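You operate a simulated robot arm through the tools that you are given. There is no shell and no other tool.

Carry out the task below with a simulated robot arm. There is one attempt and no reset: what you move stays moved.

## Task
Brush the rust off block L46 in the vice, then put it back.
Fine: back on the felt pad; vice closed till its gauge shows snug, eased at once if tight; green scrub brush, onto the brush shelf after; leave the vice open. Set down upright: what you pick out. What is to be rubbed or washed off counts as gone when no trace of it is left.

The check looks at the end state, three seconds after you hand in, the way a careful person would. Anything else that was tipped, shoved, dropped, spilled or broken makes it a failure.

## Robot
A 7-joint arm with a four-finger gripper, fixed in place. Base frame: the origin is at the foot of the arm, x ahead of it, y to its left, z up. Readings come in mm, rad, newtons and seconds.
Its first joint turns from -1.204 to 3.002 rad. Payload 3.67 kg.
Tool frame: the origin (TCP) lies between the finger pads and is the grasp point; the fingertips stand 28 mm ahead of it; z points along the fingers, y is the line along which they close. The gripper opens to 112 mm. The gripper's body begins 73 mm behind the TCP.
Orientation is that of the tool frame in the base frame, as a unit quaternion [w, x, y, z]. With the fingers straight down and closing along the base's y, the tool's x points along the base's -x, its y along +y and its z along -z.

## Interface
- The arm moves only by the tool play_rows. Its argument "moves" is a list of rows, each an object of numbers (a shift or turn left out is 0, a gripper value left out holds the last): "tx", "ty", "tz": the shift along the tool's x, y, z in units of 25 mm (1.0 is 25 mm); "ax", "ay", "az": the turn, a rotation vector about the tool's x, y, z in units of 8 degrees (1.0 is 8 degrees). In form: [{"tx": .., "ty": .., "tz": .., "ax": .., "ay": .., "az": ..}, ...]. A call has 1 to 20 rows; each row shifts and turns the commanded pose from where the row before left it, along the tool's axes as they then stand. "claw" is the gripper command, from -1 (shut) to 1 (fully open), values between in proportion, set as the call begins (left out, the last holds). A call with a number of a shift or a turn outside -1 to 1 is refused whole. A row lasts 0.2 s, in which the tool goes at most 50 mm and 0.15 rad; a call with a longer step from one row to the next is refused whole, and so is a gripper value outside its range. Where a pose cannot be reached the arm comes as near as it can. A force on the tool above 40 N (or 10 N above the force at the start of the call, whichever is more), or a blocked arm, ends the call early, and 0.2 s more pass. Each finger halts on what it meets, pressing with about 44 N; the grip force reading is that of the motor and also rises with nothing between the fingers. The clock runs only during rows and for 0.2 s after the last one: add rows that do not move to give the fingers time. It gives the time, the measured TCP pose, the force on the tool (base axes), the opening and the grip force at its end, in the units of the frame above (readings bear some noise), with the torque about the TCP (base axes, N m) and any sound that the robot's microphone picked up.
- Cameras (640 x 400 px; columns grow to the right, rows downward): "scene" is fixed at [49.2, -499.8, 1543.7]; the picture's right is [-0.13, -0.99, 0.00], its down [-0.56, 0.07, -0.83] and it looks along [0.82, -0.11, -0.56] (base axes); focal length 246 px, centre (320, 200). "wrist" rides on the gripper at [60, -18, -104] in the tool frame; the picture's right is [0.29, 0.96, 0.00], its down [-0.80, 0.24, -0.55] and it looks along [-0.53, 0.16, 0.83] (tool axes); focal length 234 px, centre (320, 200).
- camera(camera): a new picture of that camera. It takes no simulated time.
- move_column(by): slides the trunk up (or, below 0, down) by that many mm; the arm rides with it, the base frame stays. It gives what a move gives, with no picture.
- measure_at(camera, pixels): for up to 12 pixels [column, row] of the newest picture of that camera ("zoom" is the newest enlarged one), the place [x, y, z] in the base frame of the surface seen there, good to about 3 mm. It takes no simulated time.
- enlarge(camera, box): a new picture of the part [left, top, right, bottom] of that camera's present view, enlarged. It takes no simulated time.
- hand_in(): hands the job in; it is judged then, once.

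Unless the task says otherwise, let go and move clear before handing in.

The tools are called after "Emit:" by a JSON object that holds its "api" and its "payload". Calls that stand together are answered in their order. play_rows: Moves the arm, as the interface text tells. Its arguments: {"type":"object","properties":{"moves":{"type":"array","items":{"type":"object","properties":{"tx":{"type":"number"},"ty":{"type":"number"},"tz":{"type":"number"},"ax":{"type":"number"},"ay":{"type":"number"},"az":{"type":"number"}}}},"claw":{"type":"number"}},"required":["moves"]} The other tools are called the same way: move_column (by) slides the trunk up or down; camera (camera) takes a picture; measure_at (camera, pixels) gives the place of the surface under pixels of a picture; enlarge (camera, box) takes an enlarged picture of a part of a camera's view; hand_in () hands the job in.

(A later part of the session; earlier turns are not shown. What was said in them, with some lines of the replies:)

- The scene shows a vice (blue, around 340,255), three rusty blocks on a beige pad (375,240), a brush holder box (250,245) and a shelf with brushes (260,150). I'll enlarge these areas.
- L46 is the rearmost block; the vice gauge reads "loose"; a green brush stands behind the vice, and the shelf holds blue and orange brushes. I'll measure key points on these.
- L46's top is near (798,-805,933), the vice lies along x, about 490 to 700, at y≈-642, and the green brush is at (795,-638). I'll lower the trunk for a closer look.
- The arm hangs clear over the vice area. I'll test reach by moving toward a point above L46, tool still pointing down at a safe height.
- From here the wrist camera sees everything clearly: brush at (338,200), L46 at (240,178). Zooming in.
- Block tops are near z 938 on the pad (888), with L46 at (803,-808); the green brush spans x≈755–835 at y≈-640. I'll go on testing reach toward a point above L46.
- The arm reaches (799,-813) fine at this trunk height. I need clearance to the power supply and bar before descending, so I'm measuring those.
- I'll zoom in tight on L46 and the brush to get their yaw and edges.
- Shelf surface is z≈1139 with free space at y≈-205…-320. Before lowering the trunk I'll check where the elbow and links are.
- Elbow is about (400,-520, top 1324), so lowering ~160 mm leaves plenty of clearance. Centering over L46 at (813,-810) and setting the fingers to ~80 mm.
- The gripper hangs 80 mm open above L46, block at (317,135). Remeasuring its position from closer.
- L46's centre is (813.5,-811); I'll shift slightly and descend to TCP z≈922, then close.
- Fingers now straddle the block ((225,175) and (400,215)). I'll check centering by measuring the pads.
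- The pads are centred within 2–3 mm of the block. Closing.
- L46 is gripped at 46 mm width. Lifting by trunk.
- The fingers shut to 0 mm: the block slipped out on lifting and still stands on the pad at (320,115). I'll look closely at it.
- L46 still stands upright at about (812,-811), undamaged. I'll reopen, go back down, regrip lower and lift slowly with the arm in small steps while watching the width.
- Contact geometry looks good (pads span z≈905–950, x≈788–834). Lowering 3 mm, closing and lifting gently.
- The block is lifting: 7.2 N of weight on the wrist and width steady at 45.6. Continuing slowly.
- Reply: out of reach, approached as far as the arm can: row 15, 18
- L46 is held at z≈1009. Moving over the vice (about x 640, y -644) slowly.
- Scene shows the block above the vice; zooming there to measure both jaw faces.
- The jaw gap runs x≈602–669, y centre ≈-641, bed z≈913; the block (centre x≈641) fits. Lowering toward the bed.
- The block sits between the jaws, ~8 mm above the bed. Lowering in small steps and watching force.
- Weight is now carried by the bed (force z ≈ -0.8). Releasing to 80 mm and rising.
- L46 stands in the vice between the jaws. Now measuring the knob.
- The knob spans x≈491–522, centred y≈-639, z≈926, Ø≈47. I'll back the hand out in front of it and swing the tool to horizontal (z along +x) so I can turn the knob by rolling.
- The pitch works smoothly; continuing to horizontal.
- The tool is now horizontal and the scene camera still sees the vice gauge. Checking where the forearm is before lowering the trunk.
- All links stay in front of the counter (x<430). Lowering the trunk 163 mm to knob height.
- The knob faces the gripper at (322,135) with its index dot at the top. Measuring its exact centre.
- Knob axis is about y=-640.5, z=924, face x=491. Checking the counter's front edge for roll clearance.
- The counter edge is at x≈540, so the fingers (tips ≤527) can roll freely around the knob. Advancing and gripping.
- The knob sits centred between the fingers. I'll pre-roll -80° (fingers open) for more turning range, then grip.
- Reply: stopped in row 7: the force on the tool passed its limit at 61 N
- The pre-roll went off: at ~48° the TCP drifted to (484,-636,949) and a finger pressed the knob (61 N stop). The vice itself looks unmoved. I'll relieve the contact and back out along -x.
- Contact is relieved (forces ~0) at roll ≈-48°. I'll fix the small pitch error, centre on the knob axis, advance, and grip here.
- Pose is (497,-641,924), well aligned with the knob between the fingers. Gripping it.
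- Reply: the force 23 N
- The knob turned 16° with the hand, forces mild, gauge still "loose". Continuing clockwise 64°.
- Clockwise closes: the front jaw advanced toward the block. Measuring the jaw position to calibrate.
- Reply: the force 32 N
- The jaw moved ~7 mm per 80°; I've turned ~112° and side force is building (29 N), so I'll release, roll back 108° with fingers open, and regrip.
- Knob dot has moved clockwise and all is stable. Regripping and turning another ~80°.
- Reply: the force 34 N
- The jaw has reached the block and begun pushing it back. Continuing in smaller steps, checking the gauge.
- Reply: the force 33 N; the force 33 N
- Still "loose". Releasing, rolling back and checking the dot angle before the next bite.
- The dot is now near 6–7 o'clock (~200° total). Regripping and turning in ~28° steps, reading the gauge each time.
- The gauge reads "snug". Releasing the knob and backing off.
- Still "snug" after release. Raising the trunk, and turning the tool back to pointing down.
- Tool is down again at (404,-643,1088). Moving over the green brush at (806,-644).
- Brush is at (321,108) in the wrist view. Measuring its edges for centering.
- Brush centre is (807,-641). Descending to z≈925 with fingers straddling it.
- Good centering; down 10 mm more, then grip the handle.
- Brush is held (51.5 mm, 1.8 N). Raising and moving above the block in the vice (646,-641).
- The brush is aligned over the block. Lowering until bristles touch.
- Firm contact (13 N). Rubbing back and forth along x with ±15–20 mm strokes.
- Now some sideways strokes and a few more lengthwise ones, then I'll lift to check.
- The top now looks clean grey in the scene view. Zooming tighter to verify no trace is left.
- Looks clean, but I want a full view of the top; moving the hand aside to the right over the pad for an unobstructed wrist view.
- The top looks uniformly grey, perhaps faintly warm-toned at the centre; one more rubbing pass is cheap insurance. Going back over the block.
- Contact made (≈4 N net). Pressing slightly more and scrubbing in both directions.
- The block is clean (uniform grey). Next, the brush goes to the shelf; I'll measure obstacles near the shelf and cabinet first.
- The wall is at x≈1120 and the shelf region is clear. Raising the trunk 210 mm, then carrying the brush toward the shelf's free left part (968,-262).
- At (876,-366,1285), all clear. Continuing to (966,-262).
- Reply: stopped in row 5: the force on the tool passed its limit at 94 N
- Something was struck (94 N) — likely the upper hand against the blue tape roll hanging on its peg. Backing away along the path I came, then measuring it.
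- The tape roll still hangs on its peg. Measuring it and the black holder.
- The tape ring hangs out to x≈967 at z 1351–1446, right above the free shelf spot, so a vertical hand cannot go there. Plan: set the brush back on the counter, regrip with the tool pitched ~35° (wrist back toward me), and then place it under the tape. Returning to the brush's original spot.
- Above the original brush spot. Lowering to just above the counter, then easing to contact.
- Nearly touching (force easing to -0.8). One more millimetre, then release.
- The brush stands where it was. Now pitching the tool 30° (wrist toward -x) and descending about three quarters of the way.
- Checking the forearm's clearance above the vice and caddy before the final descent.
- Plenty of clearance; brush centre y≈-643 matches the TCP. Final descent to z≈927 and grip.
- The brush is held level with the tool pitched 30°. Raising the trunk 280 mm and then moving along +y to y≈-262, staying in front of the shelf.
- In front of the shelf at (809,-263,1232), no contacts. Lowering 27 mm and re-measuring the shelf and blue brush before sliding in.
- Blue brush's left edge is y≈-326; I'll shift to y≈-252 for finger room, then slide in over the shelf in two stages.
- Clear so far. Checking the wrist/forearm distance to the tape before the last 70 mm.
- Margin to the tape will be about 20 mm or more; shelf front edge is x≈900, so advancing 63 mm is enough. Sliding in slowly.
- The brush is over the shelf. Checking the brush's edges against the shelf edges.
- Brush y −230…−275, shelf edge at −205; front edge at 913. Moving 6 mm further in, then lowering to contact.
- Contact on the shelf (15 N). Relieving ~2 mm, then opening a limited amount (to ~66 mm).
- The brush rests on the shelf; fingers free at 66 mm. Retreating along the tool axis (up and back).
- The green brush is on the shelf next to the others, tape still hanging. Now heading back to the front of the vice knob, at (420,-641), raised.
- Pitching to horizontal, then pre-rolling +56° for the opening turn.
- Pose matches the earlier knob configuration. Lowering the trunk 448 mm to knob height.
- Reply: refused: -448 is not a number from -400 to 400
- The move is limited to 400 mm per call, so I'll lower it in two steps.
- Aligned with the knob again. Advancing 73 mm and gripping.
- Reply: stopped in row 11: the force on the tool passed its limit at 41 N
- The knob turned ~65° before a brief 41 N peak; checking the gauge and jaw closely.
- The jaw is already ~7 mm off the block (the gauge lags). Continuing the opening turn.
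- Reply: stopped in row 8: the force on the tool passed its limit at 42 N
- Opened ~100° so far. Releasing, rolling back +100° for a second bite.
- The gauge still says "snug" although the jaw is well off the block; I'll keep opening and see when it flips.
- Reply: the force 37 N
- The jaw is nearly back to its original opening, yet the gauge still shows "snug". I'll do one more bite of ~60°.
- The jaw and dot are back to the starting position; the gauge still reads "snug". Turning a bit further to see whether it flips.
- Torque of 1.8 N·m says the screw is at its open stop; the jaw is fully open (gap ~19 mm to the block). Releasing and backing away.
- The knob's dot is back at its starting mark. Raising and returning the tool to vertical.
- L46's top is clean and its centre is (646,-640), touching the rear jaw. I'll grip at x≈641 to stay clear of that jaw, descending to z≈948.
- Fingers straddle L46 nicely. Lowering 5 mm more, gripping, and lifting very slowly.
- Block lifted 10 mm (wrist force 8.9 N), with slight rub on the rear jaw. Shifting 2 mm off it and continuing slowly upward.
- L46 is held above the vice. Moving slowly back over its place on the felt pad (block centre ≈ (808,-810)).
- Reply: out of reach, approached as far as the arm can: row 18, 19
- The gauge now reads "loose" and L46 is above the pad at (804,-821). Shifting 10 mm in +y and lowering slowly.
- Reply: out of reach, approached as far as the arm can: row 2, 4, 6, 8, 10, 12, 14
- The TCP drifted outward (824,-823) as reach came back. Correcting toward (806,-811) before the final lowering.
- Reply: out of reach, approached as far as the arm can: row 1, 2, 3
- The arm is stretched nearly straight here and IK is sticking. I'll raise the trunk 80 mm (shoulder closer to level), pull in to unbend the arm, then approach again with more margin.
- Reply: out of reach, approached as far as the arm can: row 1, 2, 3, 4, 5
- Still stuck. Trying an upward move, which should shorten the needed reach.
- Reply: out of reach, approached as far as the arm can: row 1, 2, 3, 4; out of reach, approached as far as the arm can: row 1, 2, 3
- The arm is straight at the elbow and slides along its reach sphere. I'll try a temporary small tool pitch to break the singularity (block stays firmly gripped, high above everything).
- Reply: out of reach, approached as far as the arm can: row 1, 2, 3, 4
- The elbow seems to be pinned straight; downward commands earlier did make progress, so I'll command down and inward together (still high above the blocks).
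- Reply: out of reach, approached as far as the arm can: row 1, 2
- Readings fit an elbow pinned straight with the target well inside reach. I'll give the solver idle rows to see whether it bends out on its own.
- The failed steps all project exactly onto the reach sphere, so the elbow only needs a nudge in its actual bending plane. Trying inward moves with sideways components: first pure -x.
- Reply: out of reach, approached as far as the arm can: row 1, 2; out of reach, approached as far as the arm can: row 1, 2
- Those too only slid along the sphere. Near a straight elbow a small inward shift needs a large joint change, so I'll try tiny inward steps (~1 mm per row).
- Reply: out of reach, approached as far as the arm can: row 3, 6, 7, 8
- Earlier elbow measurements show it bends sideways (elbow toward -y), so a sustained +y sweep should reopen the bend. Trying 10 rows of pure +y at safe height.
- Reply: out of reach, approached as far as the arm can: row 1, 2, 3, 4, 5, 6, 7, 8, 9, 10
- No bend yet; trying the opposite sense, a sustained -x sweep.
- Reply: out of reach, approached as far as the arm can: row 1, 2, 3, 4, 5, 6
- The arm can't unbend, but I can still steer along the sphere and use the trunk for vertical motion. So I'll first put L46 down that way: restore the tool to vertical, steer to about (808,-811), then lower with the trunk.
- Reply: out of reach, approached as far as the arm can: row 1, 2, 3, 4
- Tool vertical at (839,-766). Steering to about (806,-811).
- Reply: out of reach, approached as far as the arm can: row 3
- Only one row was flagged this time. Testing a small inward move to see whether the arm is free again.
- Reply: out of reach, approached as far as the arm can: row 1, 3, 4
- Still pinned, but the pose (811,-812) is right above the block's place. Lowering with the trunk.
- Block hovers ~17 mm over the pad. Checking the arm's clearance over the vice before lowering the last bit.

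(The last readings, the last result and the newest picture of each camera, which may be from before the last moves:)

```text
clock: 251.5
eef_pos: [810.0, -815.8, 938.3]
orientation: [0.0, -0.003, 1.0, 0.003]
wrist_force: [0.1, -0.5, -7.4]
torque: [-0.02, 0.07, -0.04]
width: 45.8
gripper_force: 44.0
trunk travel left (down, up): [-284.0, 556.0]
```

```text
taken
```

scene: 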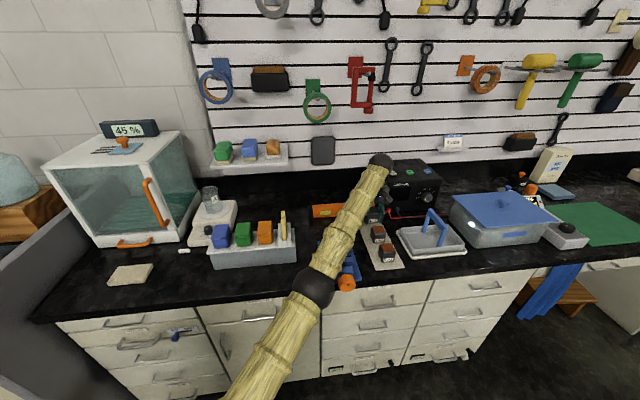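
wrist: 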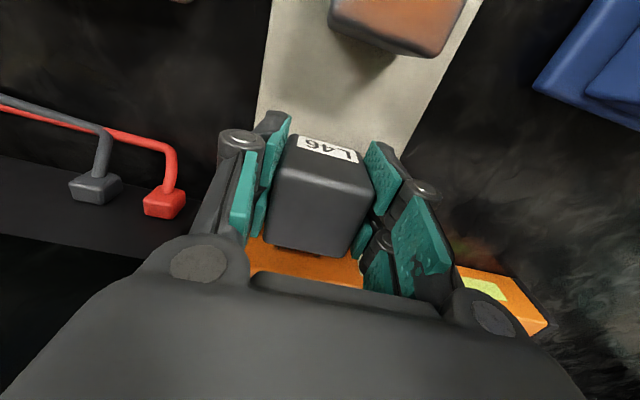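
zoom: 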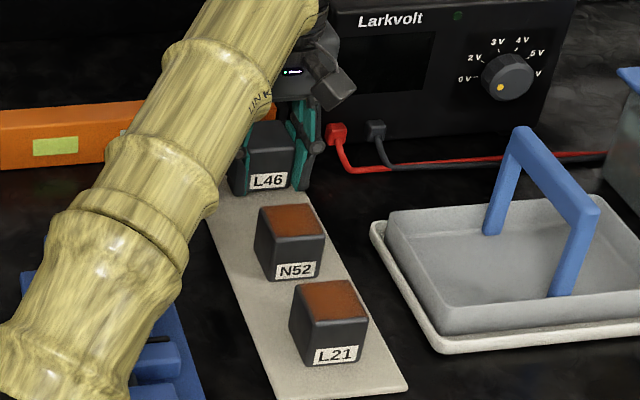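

Emit:
{"api": "enlarge", "payload": {"camera": "scene", "box": [270, 220, 370, 320]}}

Emit:
{"api": "measure_at", "payload": {"camera": "scene", "pixels": [[317, 288], [331, 293], [300, 290], [325, 275], [338, 262], [346, 250], [320, 305], [345, 236], [330, 240], [284, 222], [265, 225]]}}

```text
4.00 times, centred on (320, 270) of scene
```

zoom: 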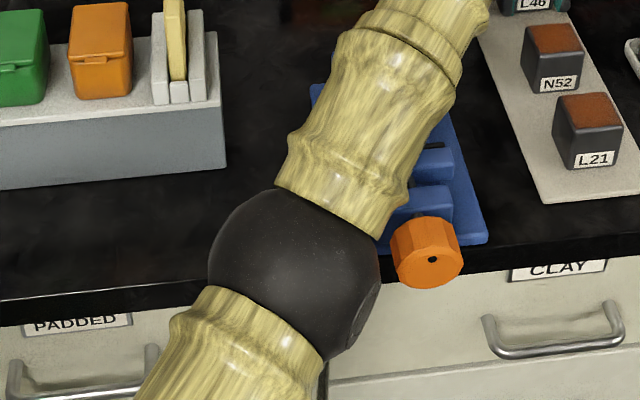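

```text
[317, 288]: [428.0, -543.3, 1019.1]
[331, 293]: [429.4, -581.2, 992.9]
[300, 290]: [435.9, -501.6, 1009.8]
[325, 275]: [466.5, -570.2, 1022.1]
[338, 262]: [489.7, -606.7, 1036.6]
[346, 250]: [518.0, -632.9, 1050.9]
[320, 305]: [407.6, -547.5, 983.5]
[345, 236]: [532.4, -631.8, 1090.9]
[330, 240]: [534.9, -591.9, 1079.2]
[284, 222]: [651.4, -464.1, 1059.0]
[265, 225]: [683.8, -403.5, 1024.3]
```

The elbow/forearm would come within ~0–10 mm of the vice knob if lowered further here. Better: raise the trunk 50 mm and go down along the sphere to a slightly farther spot on the pad (~(822,-822)), which keeps the arm higher.

Emit:
{"api": "move_column", "payload": {"by": 55}}

Emit:
{"api": "play_rows", "payload": {"moves": [{"tx": -0.05, "ty": -0.04, "tz": 0.2}, {"tx": -0.05, "ty": -0.04, "tz": 0.25}, {"tx": -0.05, "ty": -0.04, "tz": 0.25}, {"tx": -0.05, "ty": -0.04, "tz": 0.25}, {"tx": -0.05, "ty": -0.04, "tz": 0.25}, {"tx": -0.05, "ty": -0.04, "tz": 0.25}, {"tx": -0.05, "ty": -0.04, "tz": 0.2}, {}]}}

Emit:
{"api": "camera", "payload": {"camera": "wrist"}}

```text
clock: 252.5
eef_pos: [811.8, -810.6, 995.4]
orientation: [0.0, -0.001, 1.0, 0.0]
wrist_force: [0.1, 2.0, -7.5]
torque: [-0.02, 0.09, 0.01]
width: 45.7
gripper_force: 44.0
trunk travel left (down, up): [-339.0, 501.0]
```

```text
clock: 254.3
eef_pos: [820.6, -821.9, 954.6]
orientation: [0.0, -0.002, 1.0, 0.003]
wrist_force: [0.4, -1.2, -6.8]
torque: [-0.03, 0.09, 0.0]
width: 45.6
gripper_force: 43.8
trunk travel left (down, up): [-339.0, 501.0]
```

```text
taken
```

wrist: 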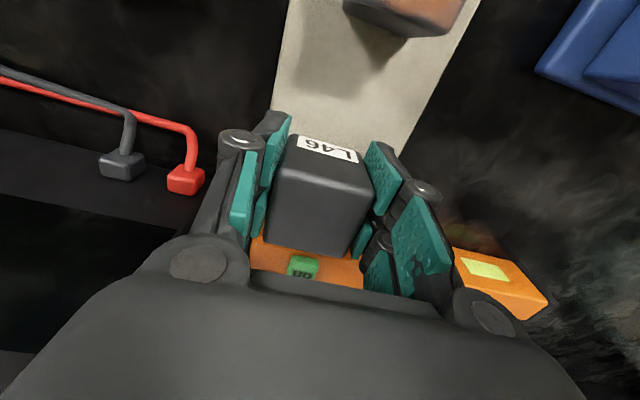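

No flags this time — the arm tracked the command. At (821,-822,955), continuing straight down in small steps.

Emit:
{"api": "play_rows", "payload": {"moves": [{"tz": 0.15}, {"tz": 0.15}, {"tz": 0.15}, {"tz": 0.15}, {"tz": 0.15}, {"tz": 0.15}, {}]}}

Emit:
{"api": "camera", "payload": {"camera": "wrist"}}

Emit:
{"api": "camera", "payload": {"camera": "scene"}}

```text
clock: 255.9
eef_pos: [825.6, -825.2, 931.8]
orientation: [-0.002, -0.002, 1.0, 0.003]
wrist_force: [-0.3, 0.0, -6.9]
torque: [0.01, 0.05, -0.04]
width: 45.7
gripper_force: 43.7
out of reach, approached as far as the arm can: row 1, 5
trunk travel left (down, up): [-339.0, 501.0]
```

```text
taken
```

wrist: 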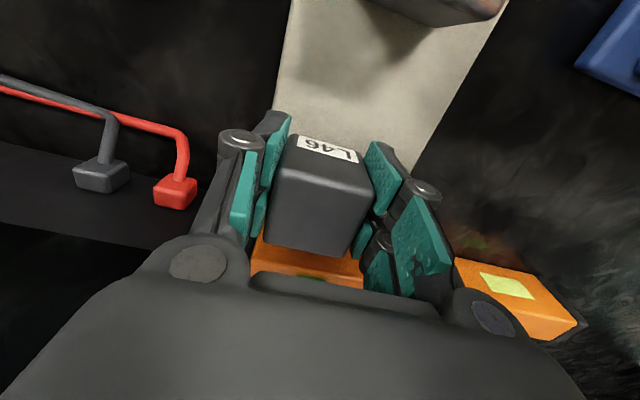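

```text
taken
```

scene: 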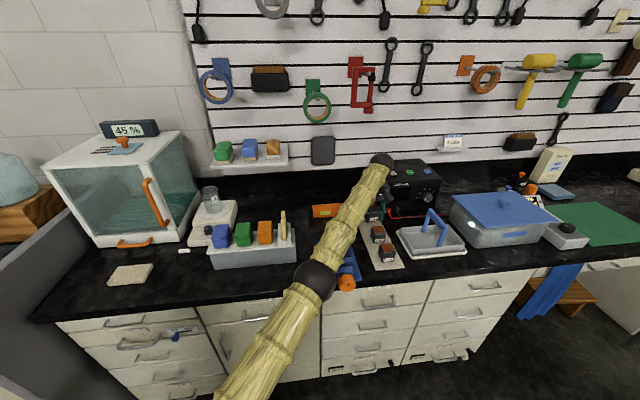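

Emit:
{"api": "measure_at", "payload": {"camera": "scene", "pixels": [[317, 282], [338, 255], [346, 240], [325, 268], [330, 288]]}}

Emit:
{"api": "measure_at", "payload": {"camera": "wrist", "pixels": [[325, 145], [300, 140], [350, 155], [300, 245], [345, 258], [310, 262], [330, 268], [270, 255], [340, 110]]}}

Emit:
{"api": "enlarge", "payload": {"camera": "scene", "box": [350, 190, 410, 250]}}

```text
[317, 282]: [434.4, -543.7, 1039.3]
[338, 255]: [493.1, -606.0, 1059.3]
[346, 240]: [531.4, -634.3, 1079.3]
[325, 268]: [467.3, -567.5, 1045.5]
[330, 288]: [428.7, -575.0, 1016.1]
```

```text
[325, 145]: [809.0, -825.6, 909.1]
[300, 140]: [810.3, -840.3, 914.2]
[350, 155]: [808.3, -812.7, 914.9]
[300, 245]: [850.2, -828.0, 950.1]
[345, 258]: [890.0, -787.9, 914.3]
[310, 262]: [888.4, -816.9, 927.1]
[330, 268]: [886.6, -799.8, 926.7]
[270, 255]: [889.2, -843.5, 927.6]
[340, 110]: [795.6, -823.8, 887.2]
```

```text
6.67 times, centred on (380, 220) of scene
```

zoom: 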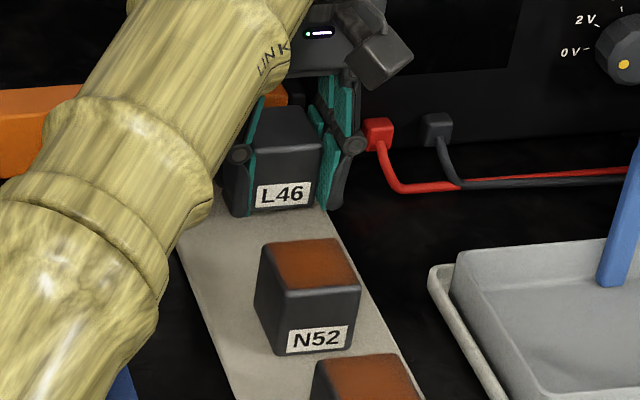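

Block spans x 809–855, y -849…-803, fully over the pad (edges x≤863, y≥-860). Arm clearance is fine now. Lowering by trunk in small steps.

Emit:
{"api": "move_column", "payload": {"by": -7}}

Emit:
{"api": "move_column", "payload": {"by": -2}}

```text
clock: 256.4
eef_pos: [825.6, -825.9, 926.4]
orientation: [-0.002, -0.002, 1.0, 0.002]
wrist_force: [-0.5, -0.2, -8.1]
torque: [-0.01, 0.03, 0.0]
width: 45.9
gripper_force: 43.9
trunk travel left (down, up): [-332.0, 508.0]
```

```text
clock: 257.0
eef_pos: [826.0, -825.3, 925.2]
orientation: [-0.001, -0.002, 1.0, 0.004]
wrist_force: [-0.8, -0.1, -6.9]
torque: [0.0, 0.07, -0.02]
width: 45.5
gripper_force: 44.1
trunk travel left (down, up): [-330.0, 510.0]
```

Emit:
{"api": "move_column", "payload": {"by": -2}}

Emit:
{"api": "move_column", "payload": {"by": -1.5}}

```text
clock: 257.5
eef_pos: [826.2, -824.5, 921.0]
orientation: [-0.002, -0.002, 1.0, 0.004]
wrist_force: [0.2, 0.0, -7.5]
torque: [0.04, 0.08, 0.04]
width: 45.7
gripper_force: 43.8
trunk travel left (down, up): [-328.0, 512.0]
```

```text
clock: 258.0
eef_pos: [825.0, -824.1, 920.2]
orientation: [-0.001, -0.002, 1.0, 0.003]
wrist_force: [0.1, 0.5, -7.3]
torque: [0.02, 0.05, -0.02]
width: 46.1
gripper_force: 44.7
trunk travel left (down, up): [-327.0, 513.0]
```

Emit:
{"api": "move_column", "payload": {"by": -1}}

Emit:
{"api": "move_column", "payload": {"by": -1}}

```text
clock: 258.5
eef_pos: [826.0, -822.1, 918.9]
orientation: [-0.002, -0.002, 1.0, 0.002]
wrist_force: [1.2, -1.8, -2.3]
torque: [-0.17, -0.16, -0.06]
width: 45.6
gripper_force: 43.8
trunk travel left (down, up): [-326.0, 514.0]
```

```text
clock: 259.0
eef_pos: [824.8, -822.6, 919.9]
orientation: [0.0, -0.002, 1.0, 0.001]
wrist_force: [6.9, -4.1, 8.3]
torque: [-0.51, -0.67, 0.06]
width: 45.6
gripper_force: 44.0
trunk travel left (down, up): [-325.0, 515.0]
```

Block is on the pad (8 N contact). Relieving 1 mm, then opening to ~66 mm.

Emit:
{"api": "move_column", "payload": {"by": 1}}

Emit:
{"api": "play_rows", "payload": {"moves": [{}, {}, {}, {}], "claw": 0.18}}

Emit:
{"api": "camera", "payload": {"camera": "wrist"}}

Emit:
{"api": "enlarge", "payload": {"camera": "scene", "box": [350, 190, 410, 250]}}

```text
clock: 259.5
eef_pos: [824.5, -823.3, 920.6]
orientation: [-0.001, -0.002, 1.0, 0.003]
wrist_force: [7.1, -2.8, 8.3]
torque: [-0.44, -0.64, 0.11]
width: 45.6
gripper_force: 44.1
trunk travel left (down, up): [-326.0, 514.0]
```

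```text
clock: 260.5
eef_pos: [824.6, -825.0, 918.8]
orientation: [0.0, -0.002, 1.0, 0.003]
wrist_force: [-0.1, 0.2, 0.3]
torque: [-0.04, -0.02, -0.01]
width: 66.0
gripper_force: 0.0
trunk travel left (down, up): [-326.0, 514.0]
```

```text
taken
```

wrist: 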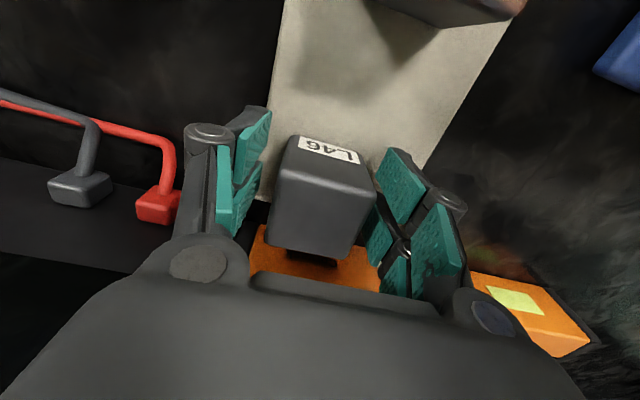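

```text
6.67 times, centred on (380, 220) of scene
```

zoom: 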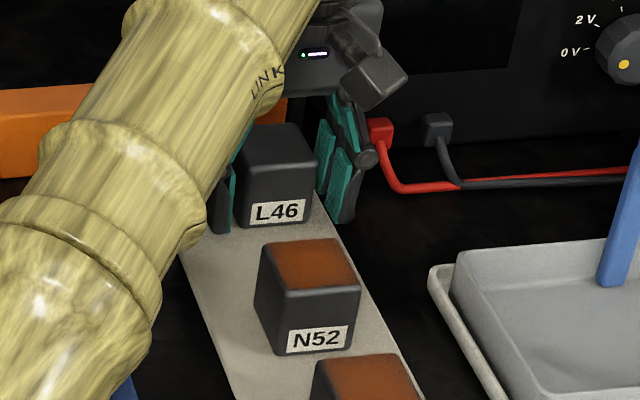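

L46 stands upright on the pad, fingers free. Raising the trunk straight up to clear.

Emit:
{"api": "move_column", "payload": {"by": 40}}

Emit:
{"api": "move_column", "payload": {"by": 160}}

Emit:
{"api": "camera", "payload": {"camera": "wrist"}}

Emit:
{"api": "camera", "payload": {"camera": "scene"}}

```text
clock: 261.4
eef_pos: [825.3, -824.7, 958.4]
orientation: [-0.001, -0.001, 1.0, 0.002]
wrist_force: [0.7, -0.6, 0.0]
torque: [0.0, 0.0, -0.02]
width: 66.1
gripper_force: 0.1
trunk travel left (down, up): [-366.0, 474.0]
```

```text
clock: 263.2
eef_pos: [824.4, -824.4, 1118.8]
orientation: [-0.002, -0.002, 1.0, 0.003]
wrist_force: [0.2, 0.9, 0.0]
torque: [-0.02, 0.0, 0.03]
width: 65.6
gripper_force: 0.1
trunk travel left (down, up): [-526.0, 314.0]
```

```text
taken
```

wrist: 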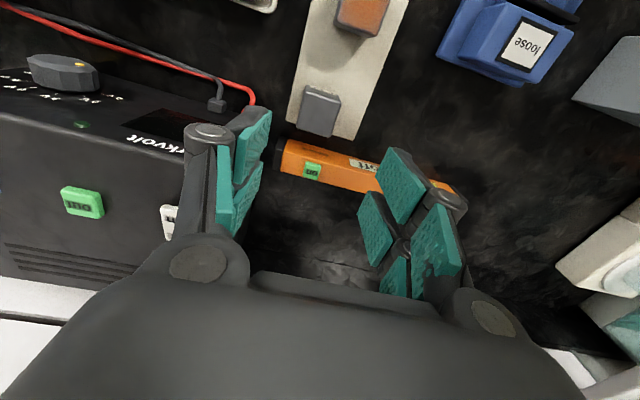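

```text
taken
```

scene: 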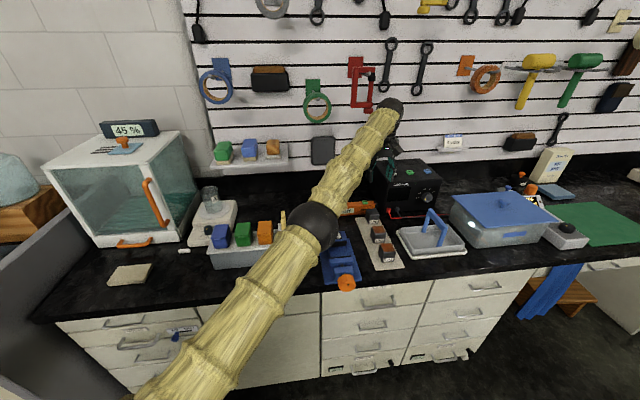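

Everything's clear. Zooming to verify L46 on the pad, the vice, and the shelf.

Emit:
{"api": "enlarge", "payload": {"camera": "wrist", "box": [270, 60, 390, 200]}}

Emit:
{"api": "measure_at", "payload": {"camera": "zoom", "pixels": [[240, 145], [330, 180], [215, 235], [300, 265], [275, 200], [180, 225], [340, 290], [190, 190], [350, 260]]}}

Emit:
{"api": "enlarge", "payload": {"camera": "scene", "box": [310, 190, 420, 300]}}

Emit:
{"api": "enlarge", "payload": {"camera": "scene", "box": [190, 50, 310, 180]}}

```text
2.86 times, centred on (330, 130) of wrist
```

zoom: 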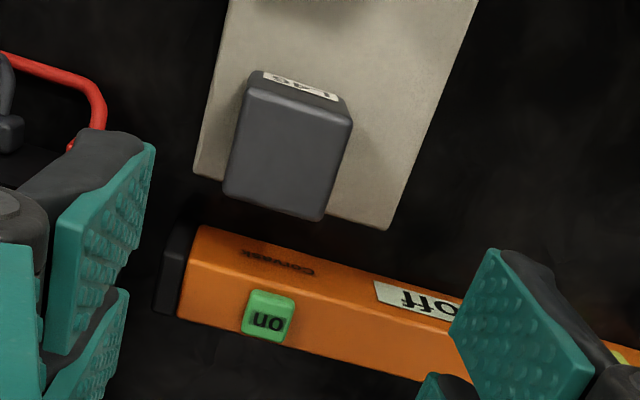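

```text
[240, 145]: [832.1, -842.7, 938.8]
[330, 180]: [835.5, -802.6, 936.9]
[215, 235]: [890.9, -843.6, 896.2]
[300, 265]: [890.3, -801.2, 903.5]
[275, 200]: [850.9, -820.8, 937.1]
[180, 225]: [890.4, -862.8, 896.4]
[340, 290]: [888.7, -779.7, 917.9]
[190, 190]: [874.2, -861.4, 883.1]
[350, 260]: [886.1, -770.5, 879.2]
```

```text
3.64 times, centred on (365, 245) of scene
```

zoom: 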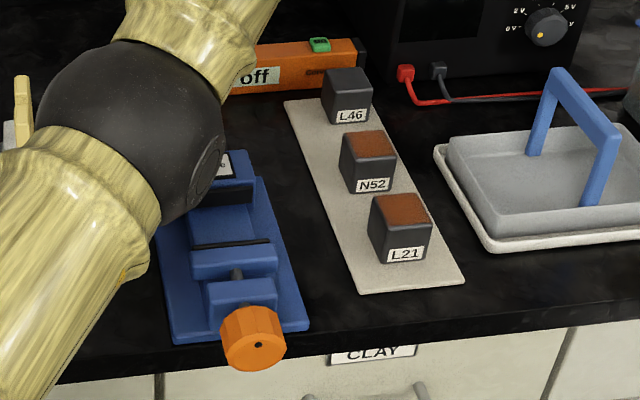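

```text
3.08 times, centred on (250, 115) of scene
```

zoom: 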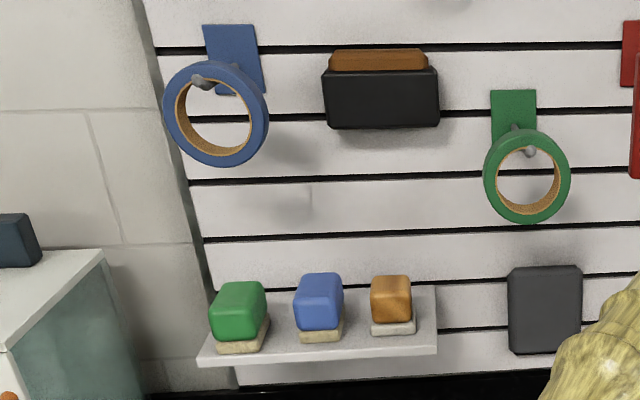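

L46 stands clean and upright on the pad. The vice is open with its gauge at "loose". The green brush is on the shelf with the other two, and nothing else looks disturbed. The gripper is empty and clear, so I'm handing in.

Emit:
{"api": "hand_in", "payload": {}}

```text
The job is handed in.
```

Block L46 is brushed clean and back upright on the felt pad, and the job is handed in. I don't have the check's result.

- **Rust:** two rounds of scrubbing in the vice; close-up views showed plain grey on top with no rust left.
- **Block:** it stands about 20 mm further back than where it started, still fully on the pad. On my first try at picking it up, it slipped from the fingers but stayed upright and in place.
- **Vice:** I closed it until the gauge read snug; it never showed tight. It is now fully open and reads loose.
- **Brush:** the green scrub brush is on the brush shelf, left of the blue one. I set it down once on the counter to re-grip it at an angle.
- **Bumps:** on the first try at the shelf, the hand bumped something at about 94 N, most likely the hanging roll of blue tape. The tape stayed on its peg and looked unmoved afterwards. A finger also pressed on the vice knob at about 61 N while I was lining up; the vice did not shift.

Nothing else looked disturbed in the last pictures, and the gripper was empty and clear at hand-in.
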